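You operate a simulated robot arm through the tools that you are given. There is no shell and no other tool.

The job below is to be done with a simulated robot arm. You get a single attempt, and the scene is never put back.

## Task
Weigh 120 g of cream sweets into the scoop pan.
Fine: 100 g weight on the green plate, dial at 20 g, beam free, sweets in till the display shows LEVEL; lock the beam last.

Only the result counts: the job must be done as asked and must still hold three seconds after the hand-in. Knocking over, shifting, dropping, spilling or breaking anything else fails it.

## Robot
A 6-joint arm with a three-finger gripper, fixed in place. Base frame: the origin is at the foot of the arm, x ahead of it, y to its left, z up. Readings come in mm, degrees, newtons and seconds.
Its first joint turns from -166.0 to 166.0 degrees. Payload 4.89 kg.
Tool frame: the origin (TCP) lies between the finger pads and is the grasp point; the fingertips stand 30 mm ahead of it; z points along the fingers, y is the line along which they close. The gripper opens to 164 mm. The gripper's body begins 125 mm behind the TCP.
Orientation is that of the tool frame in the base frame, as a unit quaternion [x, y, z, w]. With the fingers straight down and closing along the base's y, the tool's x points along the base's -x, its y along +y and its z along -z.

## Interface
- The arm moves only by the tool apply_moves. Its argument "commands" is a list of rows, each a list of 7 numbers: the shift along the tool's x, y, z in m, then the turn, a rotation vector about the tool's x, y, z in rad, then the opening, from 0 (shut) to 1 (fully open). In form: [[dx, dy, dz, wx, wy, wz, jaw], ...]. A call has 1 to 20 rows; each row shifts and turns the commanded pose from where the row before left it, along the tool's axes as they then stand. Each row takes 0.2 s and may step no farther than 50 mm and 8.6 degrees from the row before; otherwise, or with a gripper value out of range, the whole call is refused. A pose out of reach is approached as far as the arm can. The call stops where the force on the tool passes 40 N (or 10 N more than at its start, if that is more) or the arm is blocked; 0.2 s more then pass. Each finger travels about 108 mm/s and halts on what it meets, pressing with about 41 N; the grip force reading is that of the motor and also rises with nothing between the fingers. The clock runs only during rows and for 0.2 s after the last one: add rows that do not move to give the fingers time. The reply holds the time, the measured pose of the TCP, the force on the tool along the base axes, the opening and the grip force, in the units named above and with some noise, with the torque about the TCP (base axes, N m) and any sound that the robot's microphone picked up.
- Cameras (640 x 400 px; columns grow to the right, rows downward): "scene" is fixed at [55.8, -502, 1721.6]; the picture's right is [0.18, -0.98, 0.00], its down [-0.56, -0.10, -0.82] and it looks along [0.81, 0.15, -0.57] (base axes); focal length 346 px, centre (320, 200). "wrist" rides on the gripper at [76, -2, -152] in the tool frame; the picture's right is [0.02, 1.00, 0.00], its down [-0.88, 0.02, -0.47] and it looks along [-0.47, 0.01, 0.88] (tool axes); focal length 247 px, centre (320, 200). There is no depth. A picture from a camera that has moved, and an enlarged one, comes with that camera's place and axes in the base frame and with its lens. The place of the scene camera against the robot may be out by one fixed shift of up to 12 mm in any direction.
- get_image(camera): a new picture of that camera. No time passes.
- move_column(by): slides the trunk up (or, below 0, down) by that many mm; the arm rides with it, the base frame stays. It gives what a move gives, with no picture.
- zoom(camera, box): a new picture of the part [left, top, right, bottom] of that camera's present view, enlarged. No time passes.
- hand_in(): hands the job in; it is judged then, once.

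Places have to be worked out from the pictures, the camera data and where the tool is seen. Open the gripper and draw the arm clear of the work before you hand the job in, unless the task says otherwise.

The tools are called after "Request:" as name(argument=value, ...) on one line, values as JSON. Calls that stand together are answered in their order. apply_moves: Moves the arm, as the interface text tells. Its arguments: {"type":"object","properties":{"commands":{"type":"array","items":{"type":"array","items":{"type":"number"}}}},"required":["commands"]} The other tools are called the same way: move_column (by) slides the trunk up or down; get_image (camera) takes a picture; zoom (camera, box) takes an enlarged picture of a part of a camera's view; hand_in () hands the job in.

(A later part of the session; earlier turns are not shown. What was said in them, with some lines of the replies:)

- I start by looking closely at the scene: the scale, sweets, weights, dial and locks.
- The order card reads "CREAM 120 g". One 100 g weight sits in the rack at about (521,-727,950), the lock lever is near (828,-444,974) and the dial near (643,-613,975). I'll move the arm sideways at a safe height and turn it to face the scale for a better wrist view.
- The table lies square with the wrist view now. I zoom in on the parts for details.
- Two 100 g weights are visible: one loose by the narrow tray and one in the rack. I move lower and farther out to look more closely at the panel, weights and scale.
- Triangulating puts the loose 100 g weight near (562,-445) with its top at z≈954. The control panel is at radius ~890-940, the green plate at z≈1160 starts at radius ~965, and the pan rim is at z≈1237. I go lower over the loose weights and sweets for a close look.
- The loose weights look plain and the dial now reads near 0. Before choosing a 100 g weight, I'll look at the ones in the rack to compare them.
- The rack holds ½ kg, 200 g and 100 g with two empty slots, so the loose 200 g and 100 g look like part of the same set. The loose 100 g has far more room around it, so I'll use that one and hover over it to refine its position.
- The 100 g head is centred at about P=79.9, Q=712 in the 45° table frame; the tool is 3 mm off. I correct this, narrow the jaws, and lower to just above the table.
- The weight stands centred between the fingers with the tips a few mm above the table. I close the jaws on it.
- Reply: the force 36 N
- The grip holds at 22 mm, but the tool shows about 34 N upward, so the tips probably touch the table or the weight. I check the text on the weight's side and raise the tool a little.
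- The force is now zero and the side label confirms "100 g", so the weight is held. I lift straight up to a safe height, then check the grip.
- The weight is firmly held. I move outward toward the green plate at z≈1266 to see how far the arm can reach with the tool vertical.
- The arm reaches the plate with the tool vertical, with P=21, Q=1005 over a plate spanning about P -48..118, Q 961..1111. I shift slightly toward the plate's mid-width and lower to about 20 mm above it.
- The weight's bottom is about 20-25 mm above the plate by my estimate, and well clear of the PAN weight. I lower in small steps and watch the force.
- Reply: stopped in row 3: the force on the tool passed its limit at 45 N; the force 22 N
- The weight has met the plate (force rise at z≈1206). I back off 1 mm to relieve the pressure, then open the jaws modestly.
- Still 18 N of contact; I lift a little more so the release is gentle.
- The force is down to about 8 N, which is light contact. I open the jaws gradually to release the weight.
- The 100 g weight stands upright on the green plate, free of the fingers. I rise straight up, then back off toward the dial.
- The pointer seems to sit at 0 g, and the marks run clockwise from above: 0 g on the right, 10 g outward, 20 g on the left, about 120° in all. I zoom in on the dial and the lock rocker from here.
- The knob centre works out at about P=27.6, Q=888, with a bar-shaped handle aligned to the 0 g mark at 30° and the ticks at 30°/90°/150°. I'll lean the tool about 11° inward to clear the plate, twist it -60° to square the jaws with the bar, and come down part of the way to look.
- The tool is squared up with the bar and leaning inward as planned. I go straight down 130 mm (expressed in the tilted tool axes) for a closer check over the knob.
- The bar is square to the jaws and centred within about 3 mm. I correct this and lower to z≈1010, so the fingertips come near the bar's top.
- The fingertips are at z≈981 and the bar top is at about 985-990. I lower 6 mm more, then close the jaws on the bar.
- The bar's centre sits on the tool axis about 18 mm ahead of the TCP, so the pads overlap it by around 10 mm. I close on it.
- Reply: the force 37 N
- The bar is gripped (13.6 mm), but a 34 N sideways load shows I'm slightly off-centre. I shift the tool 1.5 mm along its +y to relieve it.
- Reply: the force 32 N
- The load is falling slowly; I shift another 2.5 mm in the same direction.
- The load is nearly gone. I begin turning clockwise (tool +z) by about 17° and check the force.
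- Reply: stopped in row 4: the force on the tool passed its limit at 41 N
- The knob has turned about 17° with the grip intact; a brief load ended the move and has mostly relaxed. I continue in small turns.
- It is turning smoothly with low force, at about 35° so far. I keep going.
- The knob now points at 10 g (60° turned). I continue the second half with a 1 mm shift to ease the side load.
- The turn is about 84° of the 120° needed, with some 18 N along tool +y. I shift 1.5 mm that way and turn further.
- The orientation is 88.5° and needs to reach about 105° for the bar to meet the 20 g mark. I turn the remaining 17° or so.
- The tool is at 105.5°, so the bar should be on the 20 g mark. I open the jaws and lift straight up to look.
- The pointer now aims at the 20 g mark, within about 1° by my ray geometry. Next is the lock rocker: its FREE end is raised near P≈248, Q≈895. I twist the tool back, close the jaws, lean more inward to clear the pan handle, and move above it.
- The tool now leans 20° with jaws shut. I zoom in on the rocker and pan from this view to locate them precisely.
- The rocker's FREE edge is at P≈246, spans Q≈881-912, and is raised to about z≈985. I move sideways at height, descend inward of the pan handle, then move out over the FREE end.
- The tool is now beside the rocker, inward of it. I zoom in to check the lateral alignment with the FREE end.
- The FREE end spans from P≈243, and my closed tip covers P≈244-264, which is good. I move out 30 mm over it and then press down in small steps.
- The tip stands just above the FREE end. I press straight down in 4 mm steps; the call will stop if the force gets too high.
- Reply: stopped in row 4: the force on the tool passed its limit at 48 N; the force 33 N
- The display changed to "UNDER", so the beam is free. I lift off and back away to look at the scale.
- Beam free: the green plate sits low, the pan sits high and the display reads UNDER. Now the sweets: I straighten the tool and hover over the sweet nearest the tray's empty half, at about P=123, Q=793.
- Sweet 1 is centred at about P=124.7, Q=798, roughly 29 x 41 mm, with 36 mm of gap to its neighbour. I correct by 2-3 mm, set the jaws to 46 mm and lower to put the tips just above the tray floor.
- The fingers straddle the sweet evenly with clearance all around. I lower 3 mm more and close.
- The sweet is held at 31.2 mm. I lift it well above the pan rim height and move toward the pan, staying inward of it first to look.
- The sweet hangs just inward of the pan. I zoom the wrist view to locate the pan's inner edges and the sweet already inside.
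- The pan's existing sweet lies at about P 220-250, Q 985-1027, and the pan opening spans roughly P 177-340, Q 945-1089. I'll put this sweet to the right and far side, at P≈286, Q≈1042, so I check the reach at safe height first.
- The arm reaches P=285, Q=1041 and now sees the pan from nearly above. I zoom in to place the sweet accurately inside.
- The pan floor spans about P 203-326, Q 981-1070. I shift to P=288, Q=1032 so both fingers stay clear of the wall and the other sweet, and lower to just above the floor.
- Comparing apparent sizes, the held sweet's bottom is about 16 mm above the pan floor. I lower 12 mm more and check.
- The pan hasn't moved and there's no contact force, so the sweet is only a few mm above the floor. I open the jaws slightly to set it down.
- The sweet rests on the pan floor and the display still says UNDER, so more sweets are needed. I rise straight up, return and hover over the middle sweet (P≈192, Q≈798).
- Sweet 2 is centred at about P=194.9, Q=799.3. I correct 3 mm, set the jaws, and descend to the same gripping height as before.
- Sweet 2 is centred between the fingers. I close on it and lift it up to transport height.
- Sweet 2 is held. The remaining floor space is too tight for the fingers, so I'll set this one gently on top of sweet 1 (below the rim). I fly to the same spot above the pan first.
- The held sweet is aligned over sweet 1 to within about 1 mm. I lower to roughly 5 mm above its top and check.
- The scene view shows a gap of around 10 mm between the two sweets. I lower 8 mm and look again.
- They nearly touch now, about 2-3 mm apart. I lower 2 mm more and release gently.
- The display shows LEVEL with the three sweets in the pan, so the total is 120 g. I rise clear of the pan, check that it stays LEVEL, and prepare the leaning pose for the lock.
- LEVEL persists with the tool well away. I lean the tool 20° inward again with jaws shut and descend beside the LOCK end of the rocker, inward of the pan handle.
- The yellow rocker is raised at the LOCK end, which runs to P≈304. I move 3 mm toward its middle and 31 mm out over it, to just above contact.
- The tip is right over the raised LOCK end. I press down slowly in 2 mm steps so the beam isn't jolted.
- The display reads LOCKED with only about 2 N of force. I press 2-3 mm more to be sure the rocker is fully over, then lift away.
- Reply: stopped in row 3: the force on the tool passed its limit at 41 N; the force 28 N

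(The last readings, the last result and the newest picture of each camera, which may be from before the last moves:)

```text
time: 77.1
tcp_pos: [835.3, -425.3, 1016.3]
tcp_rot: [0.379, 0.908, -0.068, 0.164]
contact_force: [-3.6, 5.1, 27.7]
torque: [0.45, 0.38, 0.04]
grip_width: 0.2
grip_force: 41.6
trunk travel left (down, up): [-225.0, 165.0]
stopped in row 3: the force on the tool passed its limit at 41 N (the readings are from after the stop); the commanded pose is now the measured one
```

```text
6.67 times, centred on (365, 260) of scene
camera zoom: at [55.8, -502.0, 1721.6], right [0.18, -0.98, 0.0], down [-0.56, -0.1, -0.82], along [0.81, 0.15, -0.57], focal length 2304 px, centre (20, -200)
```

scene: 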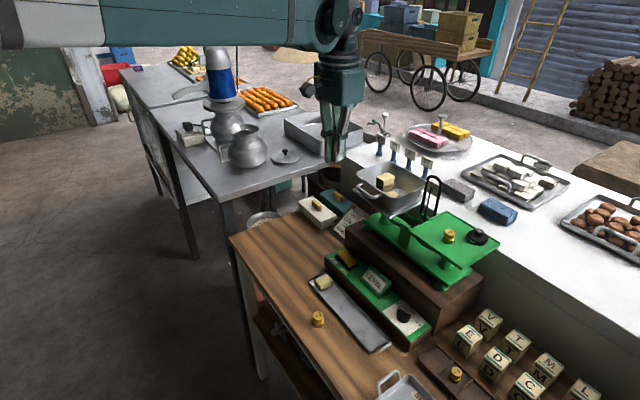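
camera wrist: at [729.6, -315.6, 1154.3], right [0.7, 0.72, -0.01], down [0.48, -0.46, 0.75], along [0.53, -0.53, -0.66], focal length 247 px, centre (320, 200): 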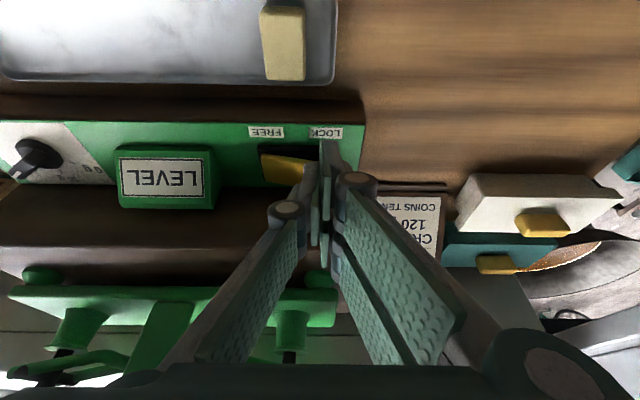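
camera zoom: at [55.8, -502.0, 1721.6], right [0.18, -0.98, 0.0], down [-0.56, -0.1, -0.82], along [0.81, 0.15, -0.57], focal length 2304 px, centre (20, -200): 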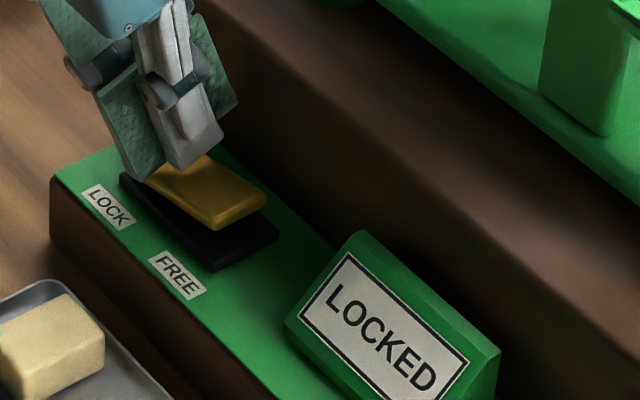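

The rocker is fully at its stop in the LOCK position. I lift off, back away inward and up, and open the gripper.

Request:
apply_moves(commands=[[-0.007, 0, -0.0188, 0, 0, 0, 0], [0.0, 0, -0.04, 0, 0, 0, 0], [0.03, 0, -0.035, 0, 0, 0, 0], [0.03, 0, -0.035, 0, 0, 0, 0], [0.03, 0, -0.035, 0, 0, 0, 0.1], [0.01, 0, -0.045, 0, 0, 0, 0.3], [0.01, 0, -0.045, 0, 0, 0, 0.4], [0.01, 0, -0.045, 0.0, 0.117, 0, 0.5], [0, 0, -0.045, 0, 0.117, 0, 0.5], [0, 0, -0.03, 0, 0.118, 0, 0.5], [0, 0, 0, 0, 0, 0, 0.5]])

Request:
get_image(camera="wrist")

Request:
get_image(camera="scene")

Request:
zoom(camera="scene", box=[320, 130, 520, 300])

Request:
zoom(camera="scene", box=[280, 230, 480, 400])

```text
time: 79.5
tcp_pos: [679.1, -269.0, 1327.8]
tcp_rot: [0.385, 0.923, 0.0, 0.002]
contact_force: [0.1, -0.5, 0.1]
torque: [0.08, 0.1, -0.05]
grip_width: 82.1
grip_force: 0.0
trunk travel left (down, up): [-225.0, 165.0]
```

```text
taken
camera wrist: at [624.0, -215.7, 1481.0], right [0.7, 0.72, 0.0], down [0.63, -0.61, 0.48], along [0.34, -0.33, -0.88], focal length 247 px, centre (320, 200)
```

wrist: 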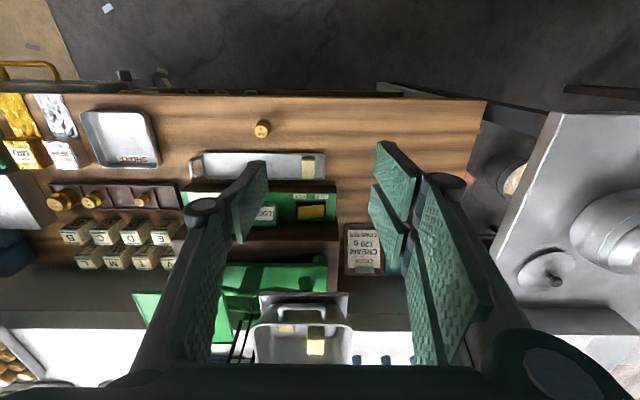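

```text
taken
```

scene: 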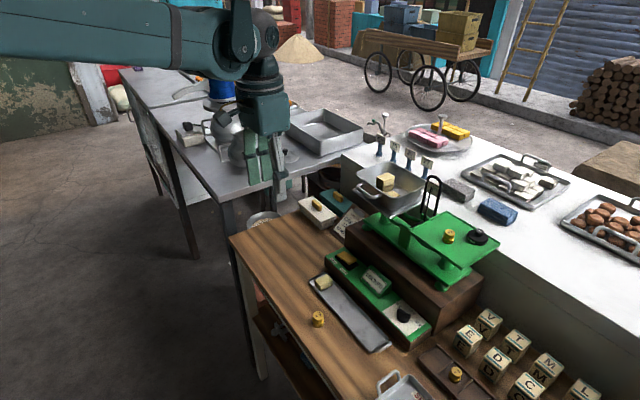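

```text
2.35 times, centred on (420, 215) of scene
camera zoom: at [55.8, -502.0, 1721.6], right [0.18, -0.98, 0.0], down [-0.56, -0.1, -0.82], along [0.81, 0.15, -0.57], focal length 813 px, centre (85, 165)
```

zoom: 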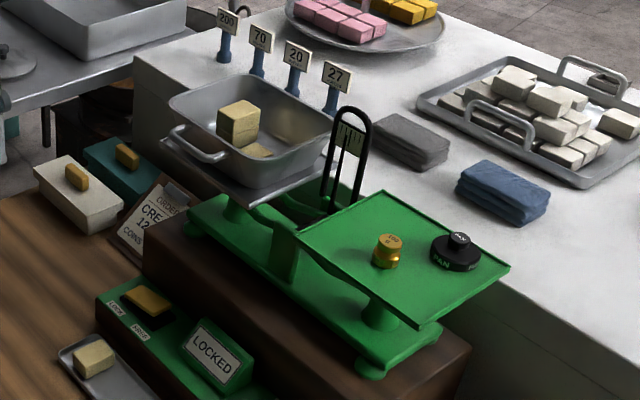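

```text
2.35 times, centred on (380, 315) of scene
camera zoom: at [55.8, -502.0, 1721.6], right [0.18, -0.98, 0.0], down [-0.56, -0.1, -0.82], along [0.81, 0.15, -0.57], focal length 813 px, centre (179, -71)
```

zoom: 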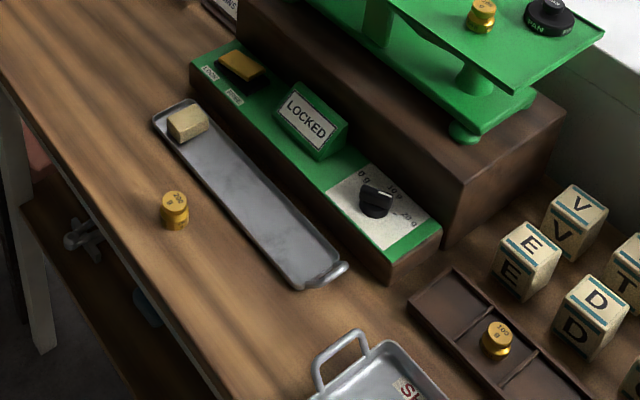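

Everything is as asked: the 100 g weight is on the green plate, the dial is at 20 g, three cream sweets are in the pan (LEVEL was shown), and the display reads LOCKED. The arm is clear with the gripper open, so I hand in.

Request:
hand_in()

```text
The job is handed in.
```

The 120 g of cream sweets is weighed into the scoop pan and I have handed the job in. No result came back after the hand-in.

- **Counterweight:** the loose 100 g weight, labelled on its top and side, stands on the green plate next to the PAN weight.
- **Dial:** turned from 0 g to 20 g. From the pictures, the pointer sits within about 1° of the 20 g mark.
- **Sweets:** one cream sweet was already in the pan, and I added two from the tray. The second rests on top of the first one I placed, below the pan rim. The display then changed from UNDER to LEVEL and still read LEVEL with the arm well away.
- **Lock:** I locked the beam last, and the display reads LOCKED. I checked it again after lifting off, and nothing in the pan or on the plate had moved.

The third tray sweet, the 200 g weight and the rack weights look unmoved in the last pictures. The arm is clear of the work with the gripper open.
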